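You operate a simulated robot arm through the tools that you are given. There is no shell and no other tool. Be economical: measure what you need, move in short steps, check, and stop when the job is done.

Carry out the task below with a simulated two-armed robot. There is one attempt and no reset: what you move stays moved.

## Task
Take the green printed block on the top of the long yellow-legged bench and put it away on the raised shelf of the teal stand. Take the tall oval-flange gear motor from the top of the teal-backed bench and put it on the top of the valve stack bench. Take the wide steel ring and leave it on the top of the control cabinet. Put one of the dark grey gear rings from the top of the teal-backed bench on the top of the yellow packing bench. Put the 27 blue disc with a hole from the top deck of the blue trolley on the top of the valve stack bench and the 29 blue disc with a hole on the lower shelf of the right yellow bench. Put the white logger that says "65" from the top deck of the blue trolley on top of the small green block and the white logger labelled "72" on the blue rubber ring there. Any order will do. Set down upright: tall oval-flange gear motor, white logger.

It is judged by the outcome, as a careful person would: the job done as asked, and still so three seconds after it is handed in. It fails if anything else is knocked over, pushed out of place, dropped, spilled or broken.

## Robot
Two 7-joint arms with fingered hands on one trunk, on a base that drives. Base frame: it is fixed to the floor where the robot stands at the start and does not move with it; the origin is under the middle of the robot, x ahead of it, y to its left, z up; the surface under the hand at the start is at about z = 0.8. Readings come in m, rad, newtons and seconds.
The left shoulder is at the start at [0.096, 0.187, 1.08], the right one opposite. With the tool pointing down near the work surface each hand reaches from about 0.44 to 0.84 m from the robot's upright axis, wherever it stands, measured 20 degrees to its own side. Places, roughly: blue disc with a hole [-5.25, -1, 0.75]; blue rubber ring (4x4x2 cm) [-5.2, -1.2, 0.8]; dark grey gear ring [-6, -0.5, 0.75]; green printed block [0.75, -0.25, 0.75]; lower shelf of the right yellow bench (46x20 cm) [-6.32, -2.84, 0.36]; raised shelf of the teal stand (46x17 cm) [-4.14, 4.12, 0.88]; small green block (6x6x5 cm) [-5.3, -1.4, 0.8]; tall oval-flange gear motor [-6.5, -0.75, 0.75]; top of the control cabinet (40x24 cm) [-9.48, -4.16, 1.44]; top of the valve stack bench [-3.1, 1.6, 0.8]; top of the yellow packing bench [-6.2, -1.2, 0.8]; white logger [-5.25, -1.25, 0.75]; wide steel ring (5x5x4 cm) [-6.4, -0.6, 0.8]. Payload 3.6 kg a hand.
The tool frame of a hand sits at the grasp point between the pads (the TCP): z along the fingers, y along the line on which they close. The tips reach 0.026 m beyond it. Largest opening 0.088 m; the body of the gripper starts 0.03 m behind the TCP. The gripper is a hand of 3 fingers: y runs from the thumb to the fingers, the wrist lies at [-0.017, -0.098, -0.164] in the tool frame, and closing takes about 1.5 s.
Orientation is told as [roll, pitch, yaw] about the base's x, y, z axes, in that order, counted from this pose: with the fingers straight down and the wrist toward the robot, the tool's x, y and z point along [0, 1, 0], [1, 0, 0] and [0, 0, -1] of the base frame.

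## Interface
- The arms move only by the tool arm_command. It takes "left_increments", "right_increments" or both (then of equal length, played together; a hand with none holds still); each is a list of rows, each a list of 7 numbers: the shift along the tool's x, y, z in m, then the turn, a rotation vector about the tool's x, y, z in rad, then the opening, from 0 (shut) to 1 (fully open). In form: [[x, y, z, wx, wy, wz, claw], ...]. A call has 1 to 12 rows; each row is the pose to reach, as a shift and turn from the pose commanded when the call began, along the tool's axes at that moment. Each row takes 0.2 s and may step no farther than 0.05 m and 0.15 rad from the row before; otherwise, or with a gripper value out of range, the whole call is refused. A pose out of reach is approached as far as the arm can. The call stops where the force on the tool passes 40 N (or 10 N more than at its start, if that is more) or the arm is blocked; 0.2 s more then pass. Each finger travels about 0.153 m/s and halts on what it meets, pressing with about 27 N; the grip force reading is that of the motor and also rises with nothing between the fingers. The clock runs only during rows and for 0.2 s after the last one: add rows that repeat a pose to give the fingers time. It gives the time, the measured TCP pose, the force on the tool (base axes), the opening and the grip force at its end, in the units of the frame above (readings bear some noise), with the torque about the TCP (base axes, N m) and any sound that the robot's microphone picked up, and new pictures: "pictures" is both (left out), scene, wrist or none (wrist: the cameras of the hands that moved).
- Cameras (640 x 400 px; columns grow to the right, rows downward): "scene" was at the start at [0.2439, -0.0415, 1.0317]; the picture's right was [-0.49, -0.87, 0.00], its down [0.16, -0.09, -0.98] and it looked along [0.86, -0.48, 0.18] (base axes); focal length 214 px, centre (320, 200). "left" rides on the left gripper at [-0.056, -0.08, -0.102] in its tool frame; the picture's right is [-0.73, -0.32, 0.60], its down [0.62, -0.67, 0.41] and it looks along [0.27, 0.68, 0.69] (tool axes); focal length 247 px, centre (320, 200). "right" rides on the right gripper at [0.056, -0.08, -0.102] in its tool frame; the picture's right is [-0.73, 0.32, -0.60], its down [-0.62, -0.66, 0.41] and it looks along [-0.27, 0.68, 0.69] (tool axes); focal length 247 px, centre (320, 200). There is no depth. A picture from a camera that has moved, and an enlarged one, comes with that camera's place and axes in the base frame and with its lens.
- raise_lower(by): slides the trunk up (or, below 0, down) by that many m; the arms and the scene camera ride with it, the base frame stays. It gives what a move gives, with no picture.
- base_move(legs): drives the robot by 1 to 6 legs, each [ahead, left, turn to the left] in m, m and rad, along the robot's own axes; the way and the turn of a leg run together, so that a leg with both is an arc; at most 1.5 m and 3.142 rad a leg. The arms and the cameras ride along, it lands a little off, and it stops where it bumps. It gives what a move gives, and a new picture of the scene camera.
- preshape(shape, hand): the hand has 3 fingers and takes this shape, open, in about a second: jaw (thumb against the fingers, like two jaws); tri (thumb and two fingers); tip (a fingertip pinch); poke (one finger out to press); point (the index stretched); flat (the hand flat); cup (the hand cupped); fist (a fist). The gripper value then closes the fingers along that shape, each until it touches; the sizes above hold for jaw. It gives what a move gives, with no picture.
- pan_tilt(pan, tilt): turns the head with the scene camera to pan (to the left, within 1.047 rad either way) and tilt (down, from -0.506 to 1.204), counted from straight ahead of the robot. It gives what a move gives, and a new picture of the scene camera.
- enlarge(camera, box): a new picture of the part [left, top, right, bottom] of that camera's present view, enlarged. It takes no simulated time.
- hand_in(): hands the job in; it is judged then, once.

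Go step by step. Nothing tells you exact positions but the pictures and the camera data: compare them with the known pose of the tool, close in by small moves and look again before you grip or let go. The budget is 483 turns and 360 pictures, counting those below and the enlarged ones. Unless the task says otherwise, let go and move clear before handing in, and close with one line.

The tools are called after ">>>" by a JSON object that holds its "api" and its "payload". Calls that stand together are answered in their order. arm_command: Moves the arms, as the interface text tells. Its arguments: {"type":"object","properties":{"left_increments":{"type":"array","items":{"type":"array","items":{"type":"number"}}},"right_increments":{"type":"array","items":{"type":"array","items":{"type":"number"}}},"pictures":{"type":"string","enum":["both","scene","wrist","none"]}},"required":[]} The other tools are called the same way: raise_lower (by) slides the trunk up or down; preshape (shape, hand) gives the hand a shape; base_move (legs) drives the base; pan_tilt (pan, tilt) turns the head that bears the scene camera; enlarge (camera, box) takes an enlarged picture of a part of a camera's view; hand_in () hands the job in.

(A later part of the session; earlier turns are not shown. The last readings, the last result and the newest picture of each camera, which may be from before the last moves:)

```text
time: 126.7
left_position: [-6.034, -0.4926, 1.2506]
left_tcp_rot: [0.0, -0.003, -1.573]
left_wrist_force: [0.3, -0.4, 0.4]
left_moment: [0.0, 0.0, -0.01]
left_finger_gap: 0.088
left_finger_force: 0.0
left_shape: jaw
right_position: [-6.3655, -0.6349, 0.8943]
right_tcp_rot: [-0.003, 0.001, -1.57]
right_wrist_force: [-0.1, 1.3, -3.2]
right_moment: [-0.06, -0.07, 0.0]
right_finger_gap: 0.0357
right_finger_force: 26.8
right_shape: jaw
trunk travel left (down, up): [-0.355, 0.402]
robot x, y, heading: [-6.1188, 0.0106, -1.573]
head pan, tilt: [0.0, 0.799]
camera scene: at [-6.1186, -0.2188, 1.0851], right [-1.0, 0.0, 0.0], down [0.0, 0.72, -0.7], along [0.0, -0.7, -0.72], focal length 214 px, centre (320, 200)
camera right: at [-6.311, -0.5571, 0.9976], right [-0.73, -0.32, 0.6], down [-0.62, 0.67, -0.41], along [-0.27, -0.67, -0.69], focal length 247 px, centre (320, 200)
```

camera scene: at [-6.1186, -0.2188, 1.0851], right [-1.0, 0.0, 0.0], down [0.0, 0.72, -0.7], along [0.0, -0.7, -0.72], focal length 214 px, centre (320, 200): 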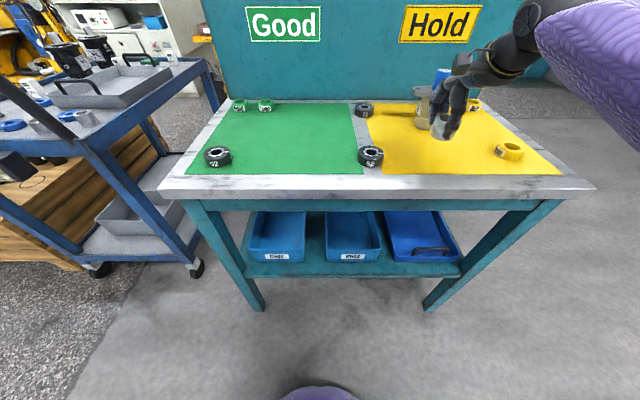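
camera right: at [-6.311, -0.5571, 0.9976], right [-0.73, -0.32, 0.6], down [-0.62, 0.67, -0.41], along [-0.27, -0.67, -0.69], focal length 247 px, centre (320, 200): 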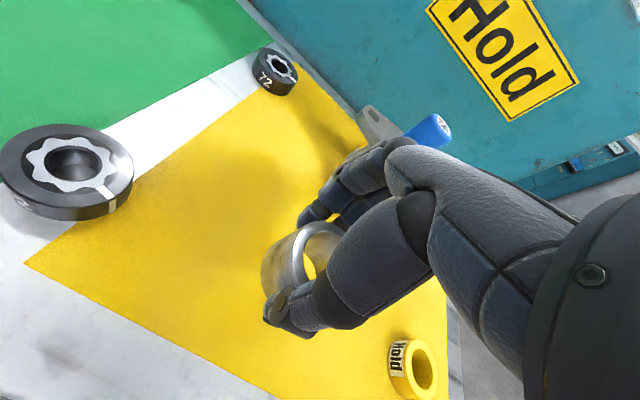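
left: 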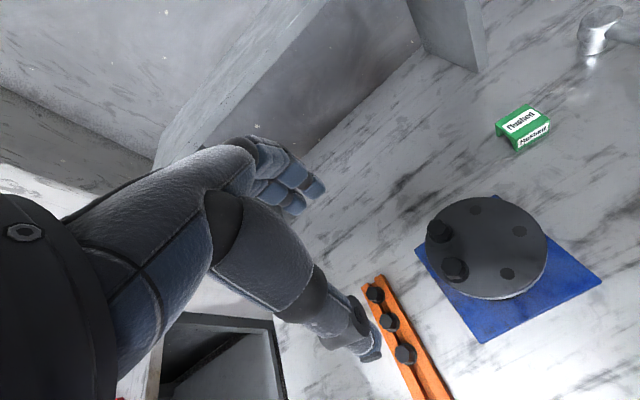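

The steel ring is in the right hand and lifted. I'll retract it and bring the left hand above gear ring 92 at about (-5.896, -0.62).

>>> {"api": "arm_command", "payload": {"right_increments": [[0, 0, -0.04, 0, 0, 0, 0], [0, 0, -0.08, 0, 0, 0, 0], [0, 0, -0.12, 0, 0, 0, 0], [0, 0, -0.16, 0, 0, 0, 0], [0, -0.04, -0.18, 0, 0, 0, 0], [0, -0.08, -0.18, 0, 0, 0, 0], [0, -0.12, -0.18, 0, 0, 0, 0], [0, -0.16, -0.18, 0, 0, 0, 0], [0, -0.2, -0.18, 0, 0, 0, 0]], "left_increments": [[0.03, 0.02, 0, 0, 0, 0, 1], [0.06, 0.04, 0, 0, 0, 0, 1], [0.09, 0.06, 0, 0, 0, 0, 1], [0.11, 0.09, 0.02, 0, 0, 0, 1], [0.13, 0.11, 0.06, 0, 0, 0, 1], [0.138, 0.126, 0.1, 0, 0, 0, 1], [0.138, 0.126, 0.15, 0, 0, 0, 1], [0.138, 0.126, 0.2, 0, 0, 0, 1], [0.138, 0.126, 0.25, 0, 0, 0, 1]]}}

```text
time: 128.7
left_position: [-5.8948, -0.6195, 1.0035]
left_tcp_rot: [0.0, -0.005, -1.572]
left_wrist_force: [0.0, -0.1, 0.1]
left_moment: [-0.03, 0.02, 0.01]
left_finger_gap: 0.0878
left_finger_force: 0.1
left_shape: jaw
right_position: [-6.3667, -0.4337, 1.0748]
right_tcp_rot: [-0.003, 0.003, -1.57]
right_wrist_force: [0.3, -0.1, -1.4]
right_moment: [-0.05, -0.04, 0.02]
right_finger_gap: 0.0357
right_finger_force: 27.1
right_shape: jaw
trunk travel left (down, up): [-0.355, 0.402]
robot x, y, heading: [-6.1194, 0.0125, -1.572]
head pan, tilt: [0.0, 0.799]
camera scene: at [-6.1184, -0.2185, 1.0852], right [-1.0, 0.0, 0.0], down [0.0, 0.72, -0.7], along [0.0, -0.7, -0.72], focal length 214 px, centre (320, 200)
camera right: at [-6.311, -0.3549, 1.1773], right [-0.73, -0.32, 0.6], down [-0.62, 0.67, -0.41], along [-0.27, -0.67, -0.69], focal length 247 px, centre (320, 200)
camera left: at [-5.9507, -0.5383, 1.1044], right [-0.73, 0.32, -0.6], down [0.62, 0.66, -0.41], along [0.27, -0.68, -0.69], focal length 247 px, centre (320, 200)
```

scene: 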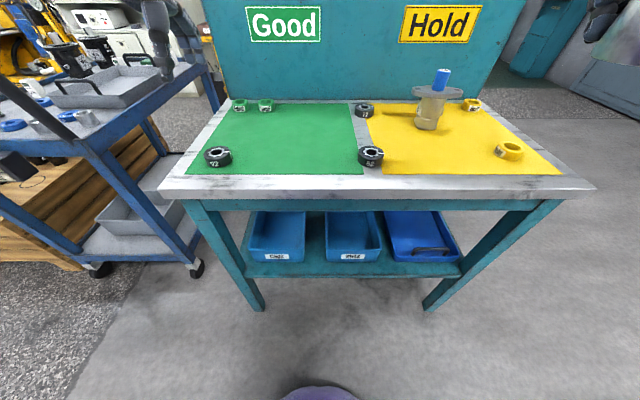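
right: 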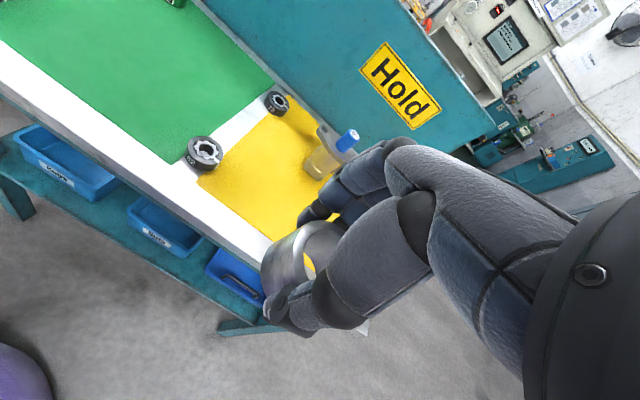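
left: 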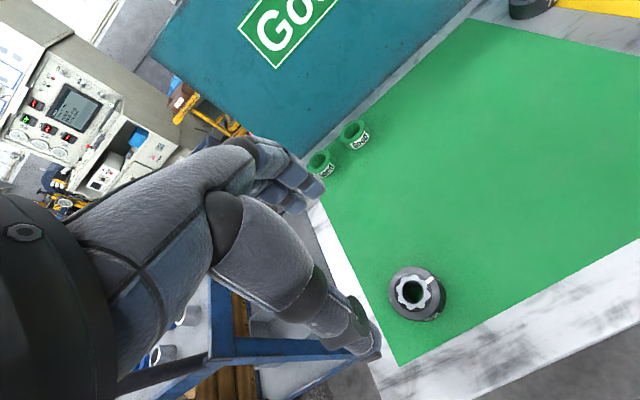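

Gear ring 92 is about 6 cm wide, at (-5.891, -0.624). I'll descend on it with the left hand.

>>> {"api": "arm_command", "payload": {"left_increments": [[0.004, 0.0045, 0.05, 0, 0, 0, 1], [0.004, 0.0045, 0.09, 0, 0, 0, 1], [0.004, 0.0045, 0.12, 0, 0, 0, 1]], "pictures": "wrist"}}

```text
refused: row 1 steps farther than a row can; nothing moved
```

>>> {"api": "arm_command", "payload": {"left_increments": [[0.004, 0.0045, 0.04, 0, 0, 0, 1], [0.004, 0.0045, 0.08, 0, 0, 0, 1], [0.004, 0.0045, 0.12, 0, 0, 0, 1]], "pictures": "wrist"}}

```text
time: 129.5
left_position: [-5.892, -0.6272, 0.8805]
left_tcp_rot: [0.0, 0.0, -1.573]
left_wrist_force: [-0.5, -0.3, -1.0]
left_moment: [0.01, 0.0, 0.01]
left_finger_gap: 0.0876
left_finger_force: 0.1
left_shape: jaw
right_position: [-6.3677, -0.4352, 1.0754]
right_tcp_rot: [0.0, 0.0, -1.572]
right_wrist_force: [0.2, -0.9, -1.8]
right_moment: [-0.03, 0.02, 0.0]
right_finger_gap: 0.0358
right_finger_force: 26.7
right_shape: jaw
trunk travel left (down, up): [-0.355, 0.402]
robot x, y, heading: [-6.119, 0.0103, -1.575]
head pan, tilt: [0.0, 0.799]
camera left: at [-5.948, -0.5466, 0.9814], right [-0.73, 0.32, -0.6], down [0.62, 0.66, -0.41], along [0.27, -0.68, -0.69], focal length 247 px, centre (320, 200)
```

left: 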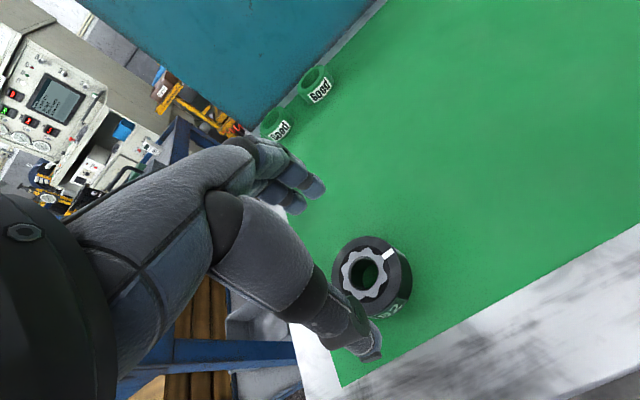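

>>> {"api": "arm_command", "payload": {"left_increments": [[-0.001, -0.005, 0.02, 0, 0, 0, 1], [-0.001, -0.005, 0.04, 0, 0, 0, 1], [-0.001, -0.005, 0.05, 0, 0, 0, 1]]}}

>>> {"api": "enlarge", "payload": {"camera": "scene", "box": [160, 90, 320, 190]}}

```text
time: 130.3
left_position: [-5.8927, -0.62, 0.8305]
left_tcp_rot: [0.001, -0.002, -1.573]
left_wrist_force: [0.6, 0.8, 0.1]
left_moment: [-0.02, 0.01, 0.02]
left_finger_gap: 0.0875
left_finger_force: 0.2
left_shape: jaw
right_position: [-6.3669, -0.4352, 1.0747]
right_tcp_rot: [0.001, -0.001, -1.571]
right_wrist_force: [-0.6, 0.8, -2.0]
right_moment: [-0.04, -0.03, 0.0]
right_finger_gap: 0.0357
right_finger_force: 26.6
right_shape: jaw
trunk travel left (down, up): [-0.355, 0.402]
robot x, y, heading: [-6.1183, 0.0138, -1.572]
head pan, tilt: [0.0, 0.799]
camera scene: at [-6.1188, -0.2189, 1.085], right [-1.0, 0.0, 0.0], down [0.0, 0.72, -0.7], along [0.0, -0.7, -0.72], focal length 214 px, centre (320, 200)
camera left: at [-5.9481, -0.5398, 0.932], right [-0.73, 0.32, -0.6], down [0.62, 0.66, -0.41], along [0.27, -0.68, -0.69], focal length 247 px, centre (320, 200)
```

scene: 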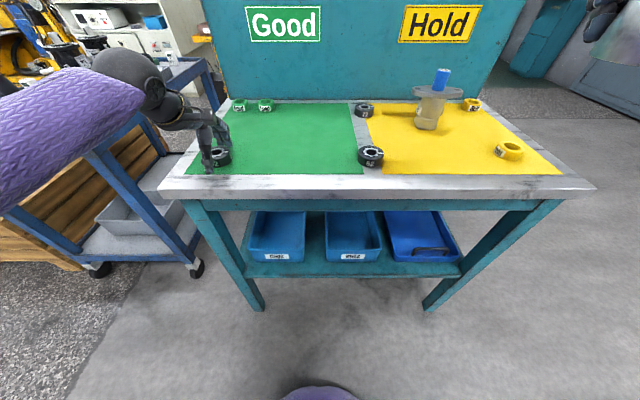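
left: 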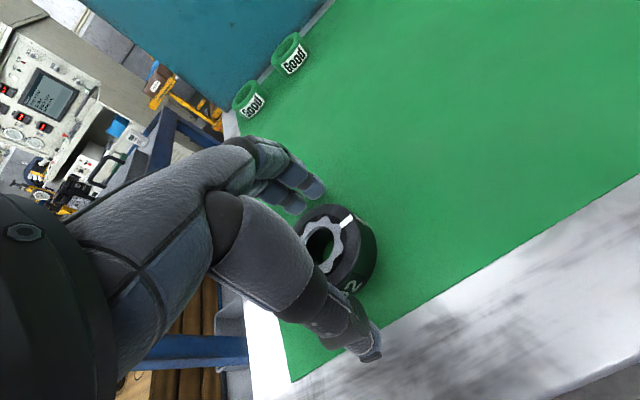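

```text
4.00 times, centred on (240, 140) of scene
camera zoom: at [-6.1188, -0.2189, 1.085], right [-1.0, 0.0, 0.0], down [0.0, 0.72, -0.7], along [0.0, -0.7, -0.72], focal length 858 px, centre (640, 440)
```

zoom: 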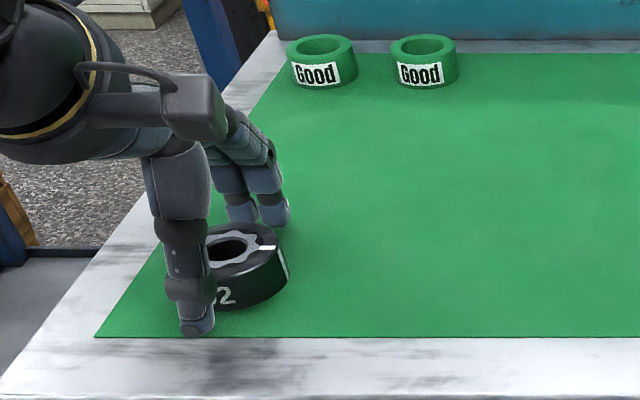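

>>> {"api": "arm_command", "payload": {"left_increments": [[-0.005, 0, 0, 0, 0, 0, 1], [-0.005, 0, 0, 0, 0, 0, 0.6], [-0.005, 0, 0, 0, 0, 0, 0.3], [-0.005, 0, 0, 0, 0, 0, 0], [-0.005, 0, 0, 0, 0, 0, 0], [-0.005, 0, 0, 0, 0, 0, 0], [-0.005, 0, -0.02, 0, 0, 0, 0], [-0.005, 0, -0.06, 0, 0, 0, 0]], "pictures": "wrist"}}

```text
time: 132.1
left_position: [-5.8985, -0.6212, 0.8901]
left_tcp_rot: [0.002, 0.001, -1.572]
left_wrist_force: [-0.8, 0.8, -2.5]
left_moment: [-0.01, 0.02, -0.02]
left_finger_gap: 0.0412
left_finger_force: 27.0
left_shape: jaw
right_position: [-6.3682, -0.4361, 1.0746]
right_tcp_rot: [0.0, 0.001, -1.572]
right_wrist_force: [-0.3, 0.4, -0.8]
right_moment: [-0.04, -0.02, 0.01]
right_finger_gap: 0.0357
right_finger_force: 27.2
right_shape: jaw
trunk travel left (down, up): [-0.355, 0.402]
robot x, y, heading: [-6.1204, 0.0182, -1.57]
head pan, tilt: [0.0, 0.799]
camera left: at [-5.9545, -0.5398, 0.992], right [-0.73, 0.32, -0.6], down [0.62, 0.66, -0.41], along [0.27, -0.68, -0.69], focal length 247 px, centre (320, 200)
```

left: 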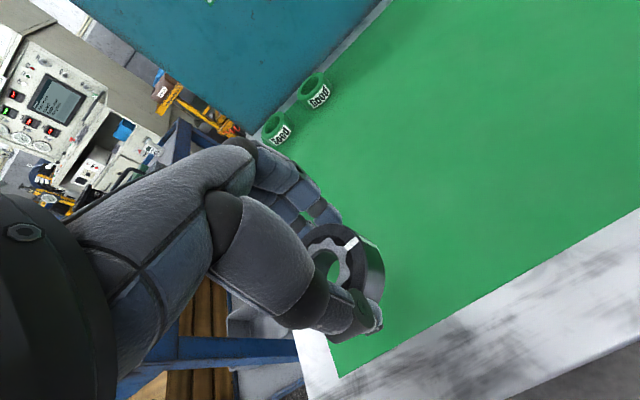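

Both rings are held. I'll retract the left arm, back off, and drive around to the west side to see the packing bench behind the panel.

>>> {"api": "arm_command", "payload": {"left_increments": [[0, 0, -0.04, 0, 0, 0, 0], [0, 0, -0.08, 0, 0, 0, 0], [0, 0, -0.12, 0, 0, 0, 0], [0, 0, -0.16, 0, 0, 0, 0], [0, -0.04, -0.18, 0, 0, 0, 0], [0, -0.08, -0.18, 0, 0, 0, 0], [0, -0.12, -0.18, 0, 0, 0, 0], [0, -0.16, -0.18, 0, 0, 0, 0], [0, -0.2, -0.18, 0, 0, 0, 0]], "pictures": "wrist"}}

>>> {"api": "base_move", "payload": {"legs": [[-0.35, 0, 0], [0, -1.2, 0]]}}

>>> {"api": "pan_tilt", "payload": {"pan": 0.5, "tilt": 0.4}}

```text
time: 134.1
left_position: [-5.8956, -0.4179, 1.0693]
left_tcp_rot: [0.002, -0.001, -1.572]
left_wrist_force: [0.8, -0.1, -3.2]
left_moment: [-0.06, 0.02, 0.01]
left_finger_gap: 0.0413
left_finger_force: 27.1
left_shape: jaw
right_position: [-6.3667, -0.4347, 1.0748]
right_tcp_rot: [0.0, 0.0, -1.571]
right_wrist_force: [0.0, 0.1, -1.8]
right_moment: [-0.06, -0.01, -0.04]
right_finger_gap: 0.0358
right_finger_force: 27.1
right_shape: jaw
trunk travel left (down, up): [-0.355, 0.402]
robot x, y, heading: [-6.1195, 0.014, -1.571]
head pan, tilt: [0.0, 0.799]
camera left: at [-5.9516, -0.3372, 1.1706], right [-0.73, 0.32, -0.6], down [0.63, 0.66, -0.41], along [0.27, -0.68, -0.69], focal length 247 px, centre (320, 200)
```

left: 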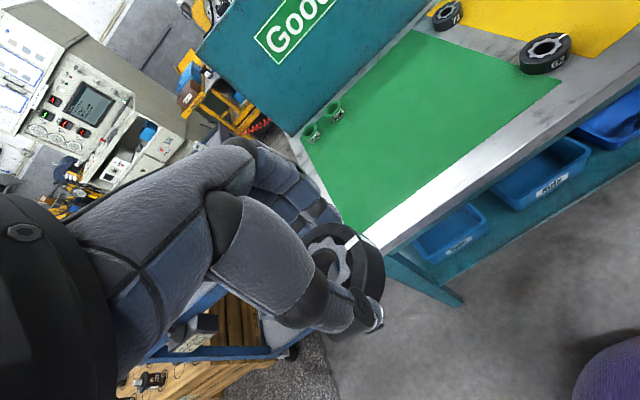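

```text
time: 141.9
left_position: [-7.0693, -0.0604, 1.07]
left_tcp_rot: [0.001, 0.0, -1.569]
left_wrist_force: [0.0, -0.1, -3.2]
left_moment: [-0.05, 0.0, -0.01]
left_finger_gap: 0.0412
left_finger_force: 26.9
left_shape: jaw
right_position: [-7.5408, -0.0778, 1.0748]
right_tcp_rot: [0.002, 0.001, -1.57]
right_wrist_force: [-0.2, -0.1, -1.7]
right_moment: [-0.02, -0.01, 0.0]
right_finger_gap: 0.036
right_finger_force: 27.0
right_shape: jaw
trunk travel left (down, up): [-0.355, 0.402]
robot x, y, heading: [-7.2941, 0.3703, -1.572]
head pan, tilt: [0.0, 0.799]
camera scene: at [-7.2924, 0.1393, 1.085], right [-1.0, 0.0, 0.0], down [0.0, 0.72, -0.7], along [0.0, -0.7, -0.72], focal length 214 px, centre (320, 200)
```

scene: 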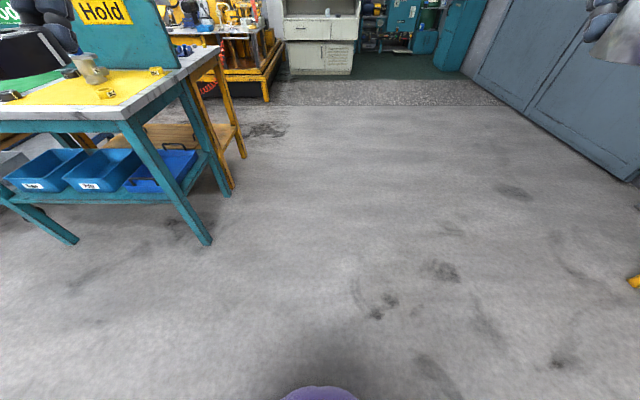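

```text
time: 142.8
left_position: [-7.0688, -0.0603, 1.0694]
left_tcp_rot: [0.002, 0.002, -1.57]
left_wrist_force: [-0.5, 0.0, -3.3]
left_moment: [-0.06, 0.01, 0.05]
left_finger_gap: 0.0409
left_finger_force: 26.9
left_shape: jaw
right_position: [-7.5409, -0.0776, 1.0739]
right_tcp_rot: [0.0, -0.001, -1.568]
right_wrist_force: [0.1, 0.1, -1.9]
right_moment: [0.02, -0.02, 0.01]
right_finger_gap: 0.0355
right_finger_force: 27.0
right_shape: jaw
trunk travel left (down, up): [-0.355, 0.402]
robot x, y, heading: [-7.2949, 0.3722, -1.57]
head pan, tilt: [0.499, 0.4]
camera scene: at [-7.2478, 0.1386, 1.12], right [-0.88, -0.48, 0.0], down [-0.19, 0.34, -0.92], along [0.44, -0.81, -0.39], focal length 214 px, centre (320, 200)
```

scene: 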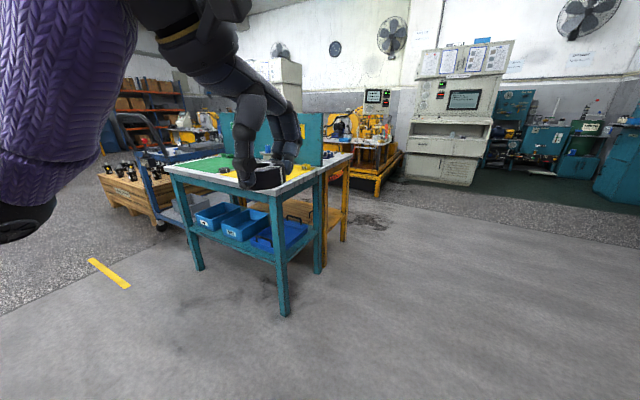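

The yellow-legged packing bench is indeed back-to-back with the teal bench. I'll drive down its west end and turn to face it.

>>> {"api": "base_move", "payload": {"legs": [[1.4, -0.1, 0], [0.35, 0, 0], [0, 0, 1.57]]}}

>>> {"api": "pan_tilt", "payload": {"pan": 0, "tilt": 0.5}}

```text
time: 155.4
left_position: [-6.9269, -1.1566, 1.0688]
left_tcp_rot: [0.002, 0.0, -0.008]
left_wrist_force: [-0.8, 0.5, -3.0]
left_moment: [-0.02, -0.05, -0.01]
left_finger_gap: 0.0413
left_finger_force: 26.7
left_shape: jaw
right_position: [-6.914, -1.6276, 1.0737]
right_tcp_rot: [-0.001, -0.001, -0.006]
right_wrist_force: [-0.1, -0.1, -1.2]
right_moment: [0.0, -0.03, -0.01]
right_finger_gap: 0.0358
right_finger_force: 27.2
right_shape: jaw
trunk travel left (down, up): [-0.355, 0.402]
robot x, y, heading: [-7.3608, -1.3731, -0.007]
head pan, tilt: [0.499, 0.4]
camera scene: at [-7.1288, -1.3341, 1.1201], right [0.47, -0.88, 0.0], down [-0.34, -0.18, -0.92], along [0.81, 0.43, -0.39], focal length 214 px, centre (320, 200)
```

scene: 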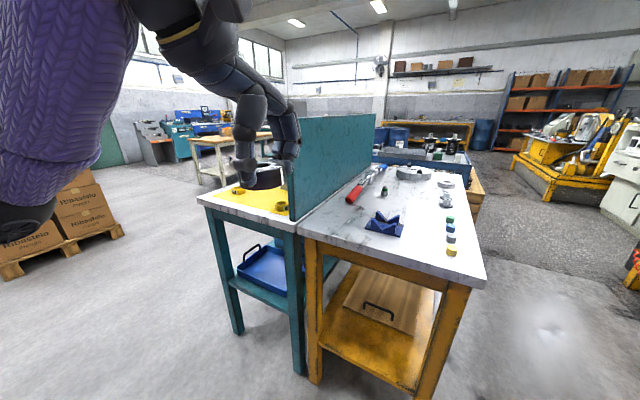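

```text
time: 156.4
left_position: [-6.927, -1.1575, 1.0695]
left_tcp_rot: [0.002, 0.0, -0.007]
left_wrist_force: [-0.4, 0.2, -2.6]
left_moment: [-0.01, -0.06, 0.0]
left_finger_gap: 0.0413
left_finger_force: 27.2
left_shape: jaw
right_position: [-6.9146, -1.6288, 1.0745]
right_tcp_rot: [0.002, -0.001, -0.007]
right_wrist_force: [0.6, -0.8, -3.0]
right_moment: [-0.01, -0.01, 0.0]
right_finger_gap: 0.0355
right_finger_force: 26.9
right_shape: jaw
trunk travel left (down, up): [-0.355, 0.402]
robot x, y, heading: [-7.3607, -1.3787, -0.007]
head pan, tilt: [0.0, 0.499]
camera scene: at [-7.1195, -1.3786, 1.111], right [-0.01, -1.0, 0.0], down [-0.48, 0.0, -0.88], along [0.88, -0.01, -0.48], focal length 214 px, centre (320, 200)
```

scene: 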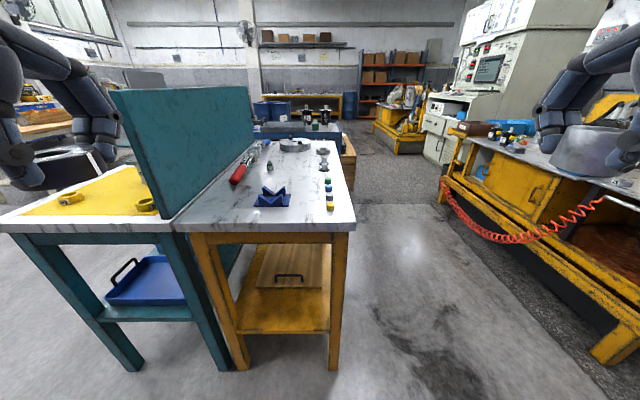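

I can see the packing bench top clearly from its west end. I'll zoom in to choose a free spot for the gear ring.

>>> {"api": "enlarge", "payload": {"camera": "scene", "box": [160, 120, 400, 270]}}

```text
2.67 times, centred on (280, 195) of scene
camera zoom: at [-7.1195, -1.3786, 1.111], right [-0.01, -1.0, 0.0], down [-0.48, 0.0, -0.88], along [0.88, -0.01, -0.48], focal length 572 px, centre (427, 213)
```

zoom: 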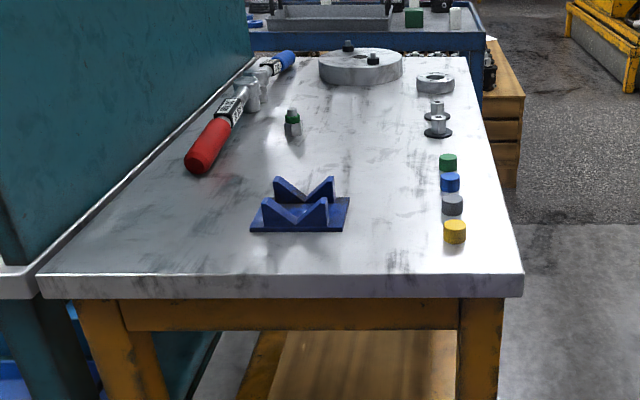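

I'll use the open spot near (-6.365, -1.313), well clear of the V-block and the coloured caps. I'll move closer and bring the left hand above it.

>>> {"api": "base_move", "payload": {"legs": [[0.35, -0.1, 0.007]]}}

>>> {"api": "pan_tilt", "payload": {"pan": 0.1, "tilt": 0.7}}

```text
time: 158.7
left_position: [-6.5784, -1.2552, 1.0685]
left_tcp_rot: [0.001, 0.0, 0.0]
left_wrist_force: [0.3, 0.5, -3.3]
left_moment: [-0.02, -0.03, -0.02]
left_finger_gap: 0.0413
left_finger_force: 26.9
left_shape: jaw
right_position: [-6.5627, -1.7267, 1.074]
right_tcp_rot: [0.0, 0.002, 0.002]
right_wrist_force: [0.0, -0.1, -2.0]
right_moment: [0.01, -0.02, 0.03]
right_finger_gap: 0.0356
right_finger_force: 27.2
right_shape: jaw
trunk travel left (down, up): [-0.355, 0.402]
robot x, y, heading: [-7.0087, -1.4754, -0.003]
head pan, tilt: [0.0, 0.499]
camera scene: at [-6.7688, -1.4785, 1.1107], right [0.0, -1.0, 0.0], down [-0.48, 0.0, -0.88], along [0.88, 0.0, -0.48], focal length 214 px, centre (320, 200)
```

scene: 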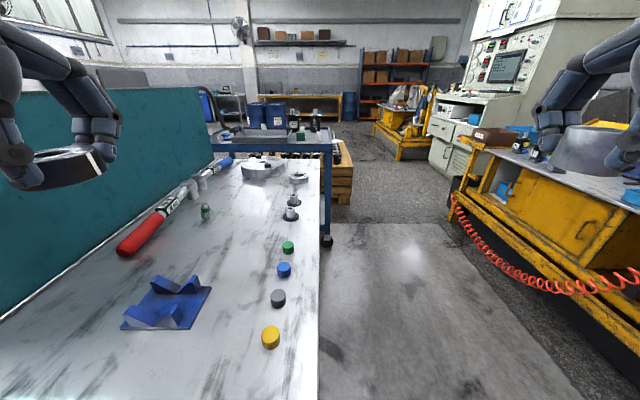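

```text
time: 159.4
left_position: [-6.5801, -1.2553, 1.0689]
left_tcp_rot: [0.004, 0.0, -0.001]
left_wrist_force: [0.9, 0.0, -2.7]
left_moment: [0.0, -0.03, 0.0]
left_finger_gap: 0.0412
left_finger_force: 27.2
left_shape: jaw
right_position: [-6.5626, -1.7258, 1.0733]
right_tcp_rot: [-0.002, 0.001, 0.001]
right_wrist_force: [0.3, -0.4, -1.6]
right_moment: [0.0, -0.01, 0.02]
right_finger_gap: 0.0354
right_finger_force: 26.9
right_shape: jaw
trunk travel left (down, up): [-0.355, 0.402]
robot x, y, heading: [-7.0118, -1.481, -0.003]
head pan, tilt: [0.099, 0.7]
camera scene: at [-6.7761, -1.4698, 1.0933], right [0.1, -0.99, 0.0], down [-0.64, -0.06, -0.77], along [0.76, 0.08, -0.64], focal length 214 px, centre (320, 200)
```

scene: 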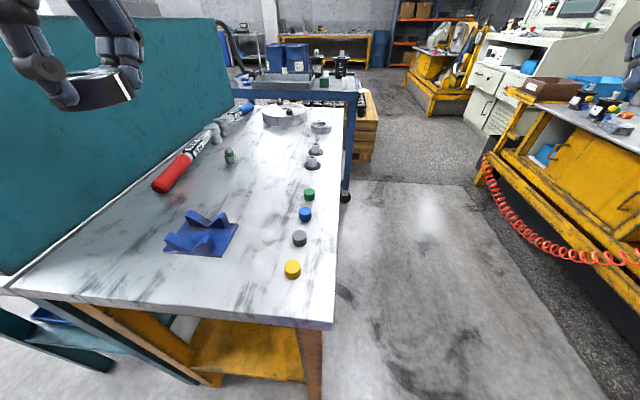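

>>> {"api": "arm_command", "payload": {"left_increments": [[-0.01, 0.045, 0, 0, 0, 0, 0], [-0.02, 0.09, 0, 0, 0, 0, 0], [-0.03, 0.135, 0, 0, 0, 0, 0], [-0.04, 0.175, 0, 0, 0, 0, 0], [-0.04, 0.195, 0.04, 0, 0, 0, 0], [-0.04, 0.195, 0.08, 0, 0, 0, 0], [-0.04, 0.195, 0.12, 0, 0, 0, 0], [-0.04, 0.195, 0.16, 0, 0, 0, 0], [-0.04, 0.195, 0.19, 0, 0, 0, 0]]}}

>>> {"api": "enlarge", "payload": {"camera": "scene", "box": [160, 120, 400, 270]}}

```text
time: 161.4
left_position: [-6.3847, -1.294, 0.8783]
left_tcp_rot: [0.002, 0.001, -0.001]
left_wrist_force: [-0.1, 0.0, -2.6]
left_moment: [0.01, -0.04, 0.0]
left_finger_gap: 0.0409
left_finger_force: 26.6
left_shape: jaw
right_position: [-6.562, -1.7263, 1.0733]
right_tcp_rot: [0.0, 0.001, 0.001]
right_wrist_force: [0.4, 0.8, -1.9]
right_moment: [0.01, 0.02, -0.01]
right_finger_gap: 0.0357
right_finger_force: 26.8
right_shape: jaw
trunk travel left (down, up): [-0.355, 0.402]
robot x, y, heading: [-7.0054, -1.4799, 0.001]
head pan, tilt: [0.099, 0.7]
camera scene: at [-6.7759, -1.4698, 1.0932], right [0.1, -0.99, 0.0], down [-0.64, -0.06, -0.76], along [0.76, 0.08, -0.64], focal length 214 px, centre (320, 200)
camera left: at [-6.4646, -1.3502, 0.9793], right [-0.32, -0.73, -0.6], down [-0.67, 0.62, -0.41], along [0.68, 0.27, -0.69], focal length 247 px, centre (320, 200)
```

scene: 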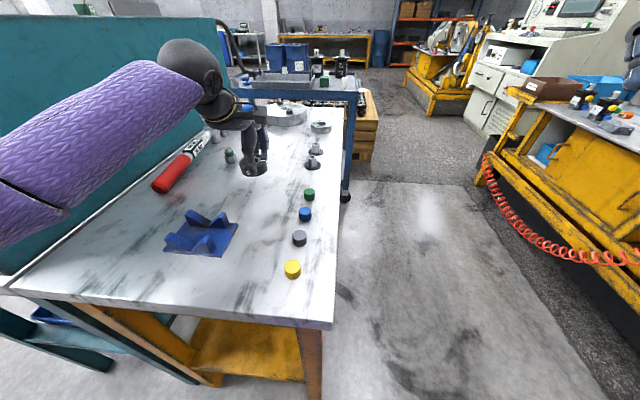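
left: 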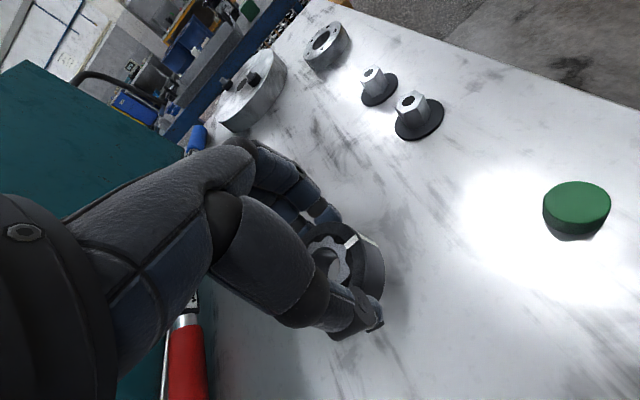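

```text
2.67 times, centred on (280, 195) of scene
camera zoom: at [-6.7759, -1.4698, 1.0932], right [0.1, -0.99, 0.0], down [-0.64, -0.06, -0.76], along [0.76, 0.08, -0.64], focal length 572 px, centre (427, 213)
```

zoom: 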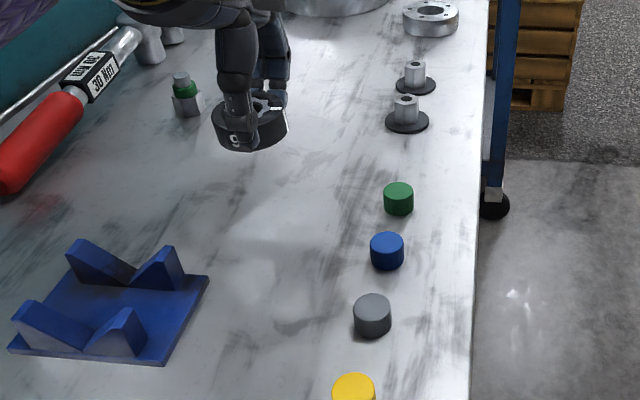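

Clear. I'll lower the ring to the top.

>>> {"api": "arm_command", "payload": {"left_increments": [[0, 0, 0.02, 0, 0, 0, 0], [0, 0, 0.036, 0, 0, 0, 0], [0, 0, 0.041, 0, 0, 0, 0], [0, 0, 0.045, 0, 0, 0, 0], [0, 0, 0.048, 0, 0, 0, 0]], "pictures": "none"}}

>>> {"api": "enlarge", "payload": {"camera": "scene", "box": [200, 120, 320, 195]}}

```text
time: 162.6
left_position: [-6.3855, -1.2959, 0.8313]
left_tcp_rot: [0.001, -0.003, -0.001]
left_wrist_force: [0.2, -0.5, -2.3]
left_moment: [-0.01, -0.03, -0.04]
left_finger_gap: 0.0412
left_finger_force: 27.1
left_shape: jaw
right_position: [-6.5622, -1.7275, 1.0747]
right_tcp_rot: [0.0, 0.001, 0.001]
right_wrist_force: [0.5, 0.3, -2.3]
right_moment: [0.01, -0.05, 0.0]
right_finger_gap: 0.0358
right_finger_force: 27.0
right_shape: jaw
trunk travel left (down, up): [-0.355, 0.402]
robot x, y, heading: [-7.0087, -1.4802, -0.005]
head pan, tilt: [0.099, 0.7]
```

```text
5.33 times, centred on (260, 158) of scene
camera zoom: at [-6.7761, -1.4699, 1.0933], right [0.1, -0.99, 0.0], down [-0.64, -0.06, -0.76], along [0.76, 0.08, -0.64], focal length 1144 px, centre (640, 427)
```

zoom: 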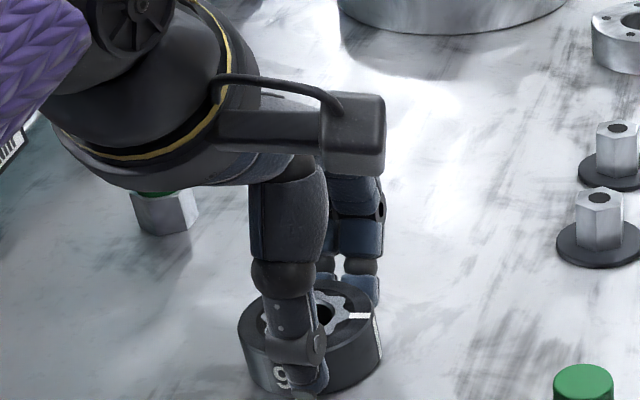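

Still a few millimetres above, so I'll continue down until there's contact.

>>> {"api": "arm_command", "payload": {"left_increments": [[0, 0, 0.002, 0, 0, 0, 0], [0, 0, 0.004, 0, 0, 0, 0], [0, 0, 0.005, 0, 0, 0, 0]], "pictures": "none"}}

```text
time: 163.4
left_position: [-6.3847, -1.295, 0.8315]
left_tcp_rot: [-0.002, -0.008, 0.0]
left_wrist_force: [-0.7, 0.2, 15.4]
left_moment: [0.02, 0.48, 0.0]
left_finger_gap: 0.0412
left_finger_force: 26.6
left_shape: jaw
right_position: [-6.5628, -1.728, 1.0752]
right_tcp_rot: [-0.001, 0.002, 0.001]
right_wrist_force: [0.1, -1.4, -2.5]
right_moment: [0.0, -0.02, 0.01]
right_finger_gap: 0.0357
right_finger_force: 27.5
right_shape: jaw
trunk travel left (down, up): [-0.355, 0.402]
robot x, y, heading: [-7.0146, -1.4779, -0.002]
head pan, tilt: [0.099, 0.7]
```

Contact. I'll ease off, release, rise and check.

>>> {"api": "arm_command", "payload": {"left_increments": [[0, 0, -0.004, 0, 0, 0, 0], [0, 0, -0.004, 0, 0, 0, 0.4], [0, 0, -0.004, 0, 0, 0, 0.7], [0, 0, -0.004, 0, 0, 0, 1], [0, 0, -0.004, 0, 0, 0, 1], [0, 0, -0.03, 0, 0, 0, 1], [0, 0, -0.07, 0, 0, 0, 1], [0, 0, -0.11, 0, 0, 0, 1], [0, 0, -0.15, 0, 0, 0, 1], [0, 0, -0.19, 0, 0, 0, 1], [0.02, -0.04, -0.2, 0, 0, 0, 1], [0.04, -0.08, -0.2, 0, 0, 0, 1]], "pictures": "scene"}}

```text
time: 166.0
left_position: [-6.4657, -1.2562, 1.0261]
left_tcp_rot: [0.002, 0.0, 0.0]
left_wrist_force: [-0.3, -0.2, 0.0]
left_moment: [0.02, -0.01, 0.01]
left_finger_gap: 0.0877
left_finger_force: 0.0
left_shape: jaw
right_position: [-6.5626, -1.7272, 1.0744]
right_tcp_rot: [0.001, 0.0, 0.002]
right_wrist_force: [0.0, 0.8, -2.2]
right_moment: [-0.01, -0.03, -0.03]
right_finger_gap: 0.0356
right_finger_force: 26.9
right_shape: jaw
trunk travel left (down, up): [-0.355, 0.402]
robot x, y, heading: [-7.0106, -1.4782, 0.001]
head pan, tilt: [0.099, 0.7]
camera scene: at [-6.7766, -1.4699, 1.0934], right [0.1, -0.99, 0.0], down [-0.64, -0.06, -0.76], along [0.76, 0.08, -0.64], focal length 214 px, centre (320, 200)
```

scene: 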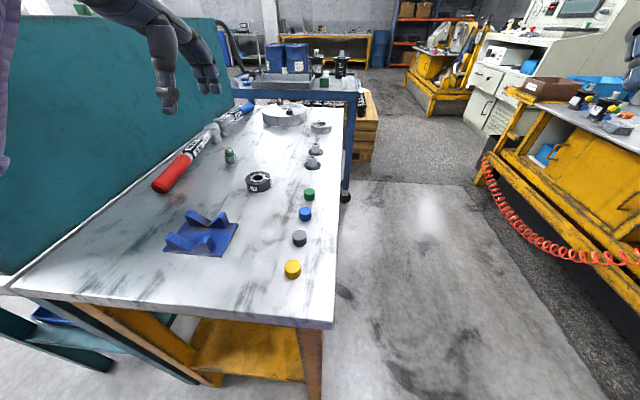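

Gear ring 92 sits safely on the packing bench. Next is the control cabinet at (-9.48, -4.16), so I'll back away and turn to look that way.

>>> {"api": "base_move", "payload": {"legs": [[-0.6, 0, 0], [0, 0, -2.2]]}}

>>> {"api": "pan_tilt", "payload": {"pan": 0, "tilt": 0.2}}

```text
time: 174.7
left_position: [-7.7622, -2.0435, 1.0256]
left_tcp_rot: [0.002, 0.0, -2.204]
left_wrist_force: [0.1, 0.1, 0.2]
left_moment: [-0.02, -0.04, 0.01]
left_finger_gap: 0.0878
left_finger_force: 0.0
left_shape: jaw
right_position: [-8.0845, -1.6866, 1.0747]
right_tcp_rot: [-0.001, 0.0, -2.202]
right_wrist_force: [0.2, -0.7, -1.5]
right_moment: [0.01, 0.0, 0.03]
right_finger_gap: 0.0353
right_finger_force: 26.9
right_shape: jaw
trunk travel left (down, up): [-0.355, 0.402]
robot x, y, heading: [-7.6183, -1.4748, -2.203]
head pan, tilt: [0.099, 0.7]
camera scene: at [-7.7511, -1.6671, 1.0933], right [-0.86, 0.51, 0.0], down [0.33, 0.55, -0.76], along [-0.39, -0.66, -0.64], focal length 214 px, centre (320, 200)
```

scene: 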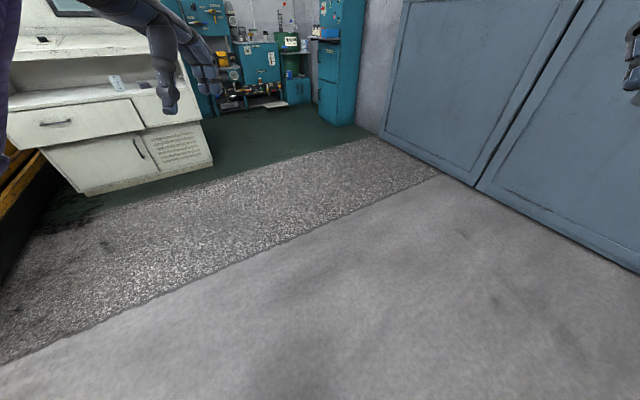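

```text
time: 175.6
left_position: [-7.7621, -2.0448, 1.0249]
left_tcp_rot: [0.002, -0.001, -2.205]
left_wrist_force: [-0.2, -0.3, 0.6]
left_moment: [-0.04, 0.02, -0.02]
left_finger_gap: 0.0877
left_finger_force: 0.1
left_shape: jaw
right_position: [-8.0838, -1.686, 1.0728]
right_tcp_rot: [0.0, -0.001, -2.203]
right_wrist_force: [-0.5, 0.0, -2.3]
right_moment: [-0.01, 0.04, 0.01]
right_finger_gap: 0.0354
right_finger_force: 27.2
right_shape: jaw
trunk travel left (down, up): [-0.355, 0.402]
robot x, y, heading: [-7.6174, -1.4721, -2.2]
head pan, tilt: [0.0, 0.201]
camera scene: at [-7.763, -1.6692, 1.1386], right [-0.81, 0.59, 0.0], down [0.12, 0.16, -0.98], along [-0.58, -0.79, -0.2], focal length 214 px, centre (320, 200)
```

scene: 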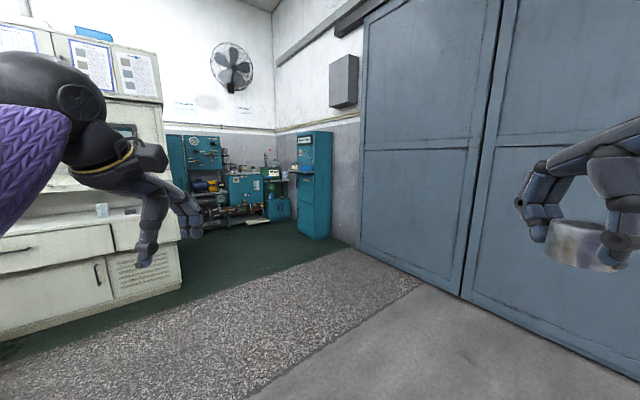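

The teal control cabinet is straight ahead, with its top at about 1.44 m. I'll drive most of the way there and raise the trunk fully.

>>> {"api": "base_move", "payload": {"legs": [[1.3, 0, 0.03], [0.6, 0, 0]]}}

>>> {"api": "raise_lower", "payload": {"by": 0.4}}

>>> {"api": "pan_tilt", "payload": {"pan": 0, "tilt": 0.3}}

```text
time: 185.0
left_position: [-8.827, -3.5831, 1.0253]
left_tcp_rot: [0.001, 0.0, -2.172]
left_wrist_force: [-0.1, 0.4, 0.3]
left_moment: [-0.05, -0.03, -0.03]
left_finger_gap: 0.0878
left_finger_force: 0.1
left_shape: jaw
right_position: [-9.1608, -3.2351, 1.0741]
right_tcp_rot: [-0.002, 0.001, -2.17]
right_wrist_force: [0.2, 0.5, -2.1]
right_moment: [-0.02, 0.0, 0.0]
right_finger_gap: 0.0355
right_finger_force: 27.1
right_shape: jaw
trunk travel left (down, up): [-0.355, 0.402]
robot x, y, heading: [-8.7073, -3.0073, -2.175]
head pan, tilt: [0.0, 0.201]
camera scene: at [-8.8406, -3.2077, 1.1385], right [-0.83, 0.56, 0.0], down [0.11, 0.17, -0.98], along [-0.55, -0.81, -0.2], focal length 214 px, centre (320, 200)
```

scene: 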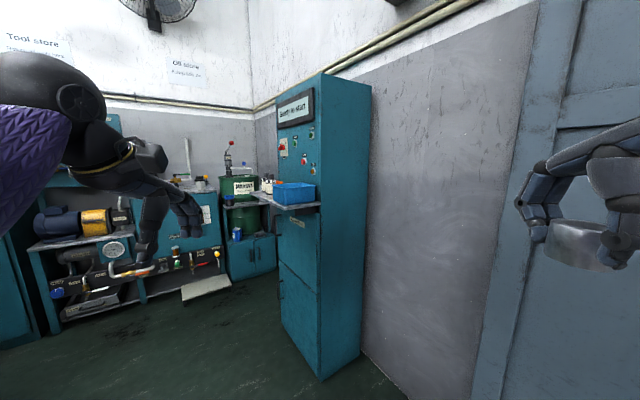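

```text
time: 188.9
left_position: [-8.827, -3.5822, 1.4254]
left_tcp_rot: [0.003, 0.0, -2.171]
left_wrist_force: [0.9, -0.5, 1.3]
left_moment: [0.0, -0.01, 0.01]
left_finger_gap: 0.0878
left_finger_force: 0.1
left_shape: jaw
right_position: [-9.1608, -3.2351, 1.4747]
right_tcp_rot: [-0.002, 0.004, -2.169]
right_wrist_force: [0.2, -0.2, -2.5]
right_moment: [-0.03, -0.01, -0.03]
right_finger_gap: 0.0353
right_finger_force: 26.4
right_shape: jaw
trunk travel left (down, up): [-0.755, 0.002]
robot x, y, heading: [-8.7056, -3.0066, -2.166]
head pan, tilt: [0.0, 0.201]
```

```text
time: 189.5
left_position: [-8.8268, -3.5819, 1.4256]
left_tcp_rot: [0.002, 0.001, -2.171]
left_wrist_force: [1.2, 0.7, -0.3]
left_moment: [-0.01, 0.03, -0.02]
left_finger_gap: 0.0878
left_finger_force: 0.1
left_shape: jaw
right_position: [-9.1617, -3.2347, 1.4744]
right_tcp_rot: [0.001, 0.001, -2.171]
right_wrist_force: [0.4, -0.8, -2.1]
right_moment: [0.01, -0.02, 0.01]
right_finger_gap: 0.0352
right_finger_force: 27.1
right_shape: jaw
trunk travel left (down, up): [-0.755, 0.002]
robot x, y, heading: [-8.7024, -3.0077, -2.173]
head pan, tilt: [0.0, 0.3]
camera scene: at [-8.8297, -3.1917, 1.5405], right [-0.83, 0.56, 0.0], down [0.17, 0.24, -0.96], along [-0.54, -0.79, -0.3], focal length 214 px, centre (320, 200)
```

scene: 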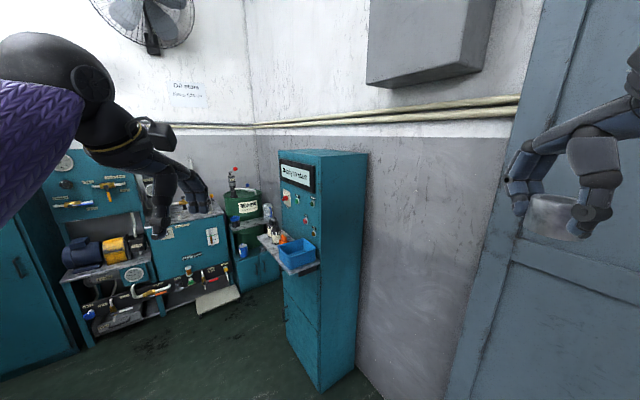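

The cabinet top spans roughly x -9.60 to -9.36 and y -4.36 to -3.96. I'll raise the right hand, then move to stand just north-east of it, clear of the tray on its front.

>>> {"api": "arm_command", "payload": {"right_increments": [[0, 0, -0.04, 0, 0, 0, 0], [0, 0, -0.08, 0, 0, 0, 0], [0, 0, -0.12, 0, 0, 0, 0]], "pictures": "none"}}

>>> {"api": "base_move", "payload": {"legs": [[0.4, 0.015, 0], [0.06, 0, 0.17]]}}

>>> {"api": "pan_tilt", "payload": {"pan": -0.25, "tilt": 0.4}}

```text
time: 190.3
left_position: [-8.8273, -3.5823, 1.4251]
left_tcp_rot: [0.0, -0.001, -2.171]
left_wrist_force: [0.5, 0.7, -0.3]
left_moment: [-0.01, 0.01, 0.02]
left_finger_gap: 0.0878
left_finger_force: 0.0
left_shape: jaw
right_position: [-9.1562, -3.2341, 1.5964]
right_tcp_rot: [0.0, 0.002, -2.169]
right_wrist_force: [0.3, -0.4, -2.1]
right_moment: [-0.02, 0.0, 0.02]
right_finger_gap: 0.0353
right_finger_force: 26.1
right_shape: jaw
trunk travel left (down, up): [-0.755, 0.002]
robot x, y, heading: [-8.7013, -3.0056, -2.166]
head pan, tilt: [0.0, 0.3]
```

```text
time: 193.5
left_position: [-8.967, -3.9818, 1.4254]
left_tcp_rot: [0.001, 0.0, -1.996]
left_wrist_force: [0.0, -1.0, -0.8]
left_moment: [-0.01, -0.04, 0.01]
left_finger_gap: 0.0876
left_finger_force: 0.0
left_shape: jaw
right_position: [-9.3533, -3.6946, 1.5956]
right_tcp_rot: [0.0, 0.001, -1.997]
right_wrist_force: [0.9, 0.1, -2.3]
right_moment: [-0.02, 0.0, -0.01]
right_finger_gap: 0.0354
right_finger_force: 27.1
right_shape: jaw
trunk travel left (down, up): [-0.755, 0.002]
robot x, y, heading: [-8.9392, -3.3929, -1.994]
head pan, tilt: [0.0, 0.3]
camera scene: at [-9.0368, -3.5972, 1.5404], right [-0.91, 0.41, 0.0], down [0.12, 0.27, -0.96], along [-0.4, -0.87, -0.3], focal length 214 px, centre (320, 200)
```

scene: 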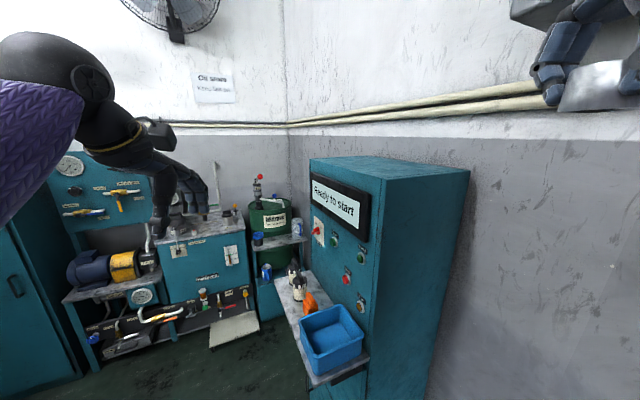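

```text
time: 194.2
left_position: [-8.9657, -3.9829, 1.4245]
left_tcp_rot: [0.001, 0.001, -1.999]
left_wrist_force: [0.5, -0.6, -0.4]
left_moment: [-0.02, -0.02, 0.02]
left_finger_gap: 0.0879
left_finger_force: 0.0
left_shape: jaw
right_position: [-9.3523, -3.698, 1.5951]
right_tcp_rot: [-0.004, 0.002, -1.999]
right_wrist_force: [-0.4, 0.0, -2.8]
right_moment: [-0.01, 0.0, 0.01]
right_finger_gap: 0.0356
right_finger_force: 26.7
right_shape: jaw
trunk travel left (down, up): [-0.755, 0.002]
robot x, y, heading: [-8.9393, -3.3923, -1.996]
head pan, tilt: [-0.25, 0.4]
camera scene: at [-9.0553, -3.5862, 1.531], right [-0.78, 0.63, 0.0], down [0.24, 0.3, -0.92], along [-0.58, -0.72, -0.39], focal length 214 px, centre (320, 200)
```

scene: 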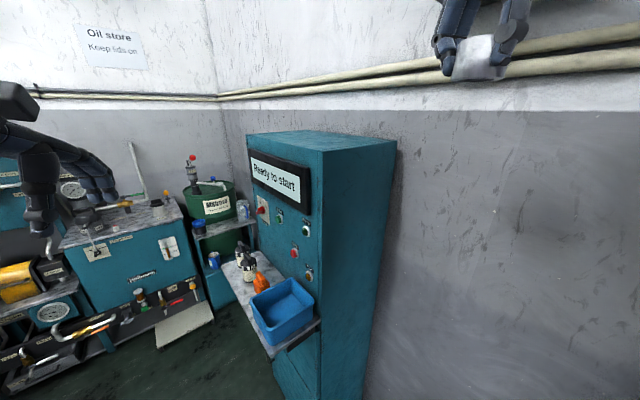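

>>> {"api": "base_move", "payload": {"legs": [[0.07, 0, 0]]}}

>>> {"api": "arm_command", "payload": {"right_increments": [[0.003, 0.045, 0, 0, 0, 0, 0], [0.006, 0.09, 0, 0, 0, 0, 0], [0.009, 0.135, 0, 0, 0, 0, 0], [0.012, 0.18, 0, 0, 0, 0, 0], [0.015, 0.22, 0, 0, 0, 0, 0], [0.017, 0.25, 0, 0, 0, 0, 0], [0.017, 0.276, 0, 0, 0, 0, 0]]}}

```text
time: 195.3
left_position: [-8.9953, -4.0442, 1.4267]
left_tcp_rot: [0.001, -0.001, -2.001]
left_wrist_force: [-0.4, 0.1, 0.1]
left_moment: [-0.01, 0.03, -0.02]
left_finger_gap: 0.0877
left_finger_force: 0.0
left_shape: jaw
right_position: [-9.3812, -3.7572, 1.5963]
right_tcp_rot: [-0.002, 0.0, -1.999]
right_wrist_force: [0.4, 0.0, -1.7]
right_moment: [-0.04, 0.0, -0.01]
right_finger_gap: 0.0353
right_finger_force: 27.2
right_shape: jaw
trunk travel left (down, up): [-0.755, 0.002]
robot x, y, heading: [-8.971, -3.4572, -1.998]
head pan, tilt: [-0.25, 0.4]
camera scene: at [-9.0835, -3.646, 1.5316], right [-0.78, 0.63, 0.0], down [0.24, 0.3, -0.92], along [-0.58, -0.72, -0.39], focal length 214 px, centre (320, 200)
```

scene: 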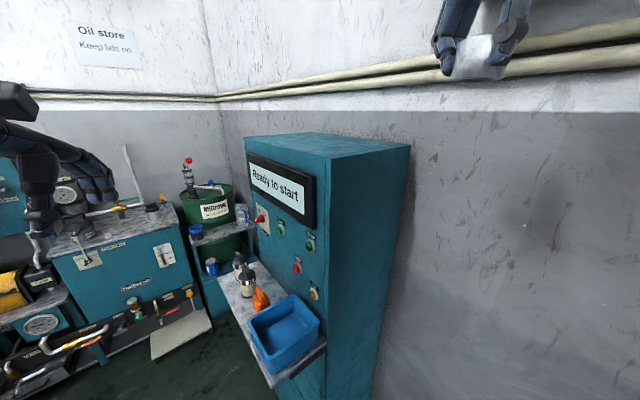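

```text
time: 196.9
left_position: [-8.9943, -4.0448, 1.4259]
left_tcp_rot: [0.0, -0.001, -2.0]
left_wrist_force: [0.6, 0.2, 0.6]
left_moment: [0.01, 0.02, -0.02]
left_finger_gap: 0.0878
left_finger_force: 0.1
left_shape: jaw
right_position: [-9.4715, -4.001, 1.5958]
right_tcp_rot: [-0.003, -0.005, -1.993]
right_wrist_force: [1.1, 0.0, -2.5]
right_moment: [0.01, -0.02, 0.0]
right_finger_gap: 0.035
right_finger_force: 27.4
right_shape: jaw
right hand out of reach, approached as far as the arm can: row 7
trunk travel left (down, up): [-0.755, 0.002]
robot x, y, heading: [-8.9726, -3.4557, -2.001]
head pan, tilt: [-0.25, 0.4]
camera scene: at [-9.0829, -3.6473, 1.5314], right [-0.78, 0.63, 0.0], down [0.24, 0.3, -0.92], along [-0.58, -0.72, -0.39], focal length 214 px, centre (320, 200)
camera right: at [-9.3863, -3.9512, 1.6972], right [-0.8, 0.01, 0.6], down [-0.3, 0.86, -0.41], along [-0.52, -0.51, -0.68], focal length 247 px, centre (320, 200)
```

scene: 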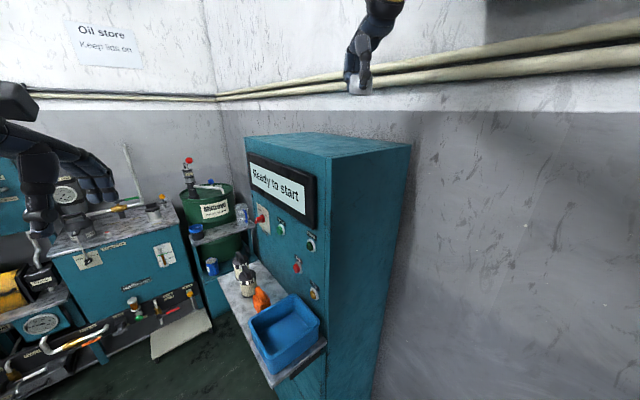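
right: 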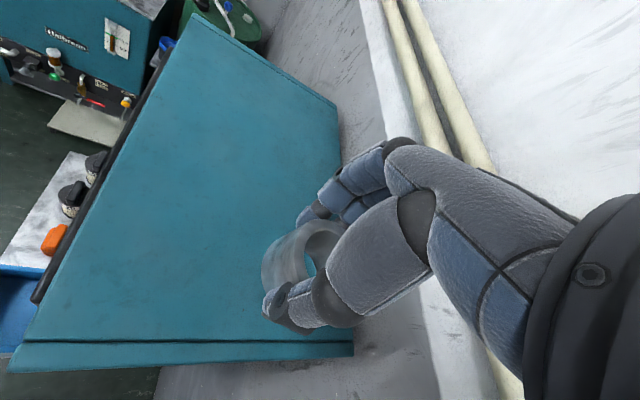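

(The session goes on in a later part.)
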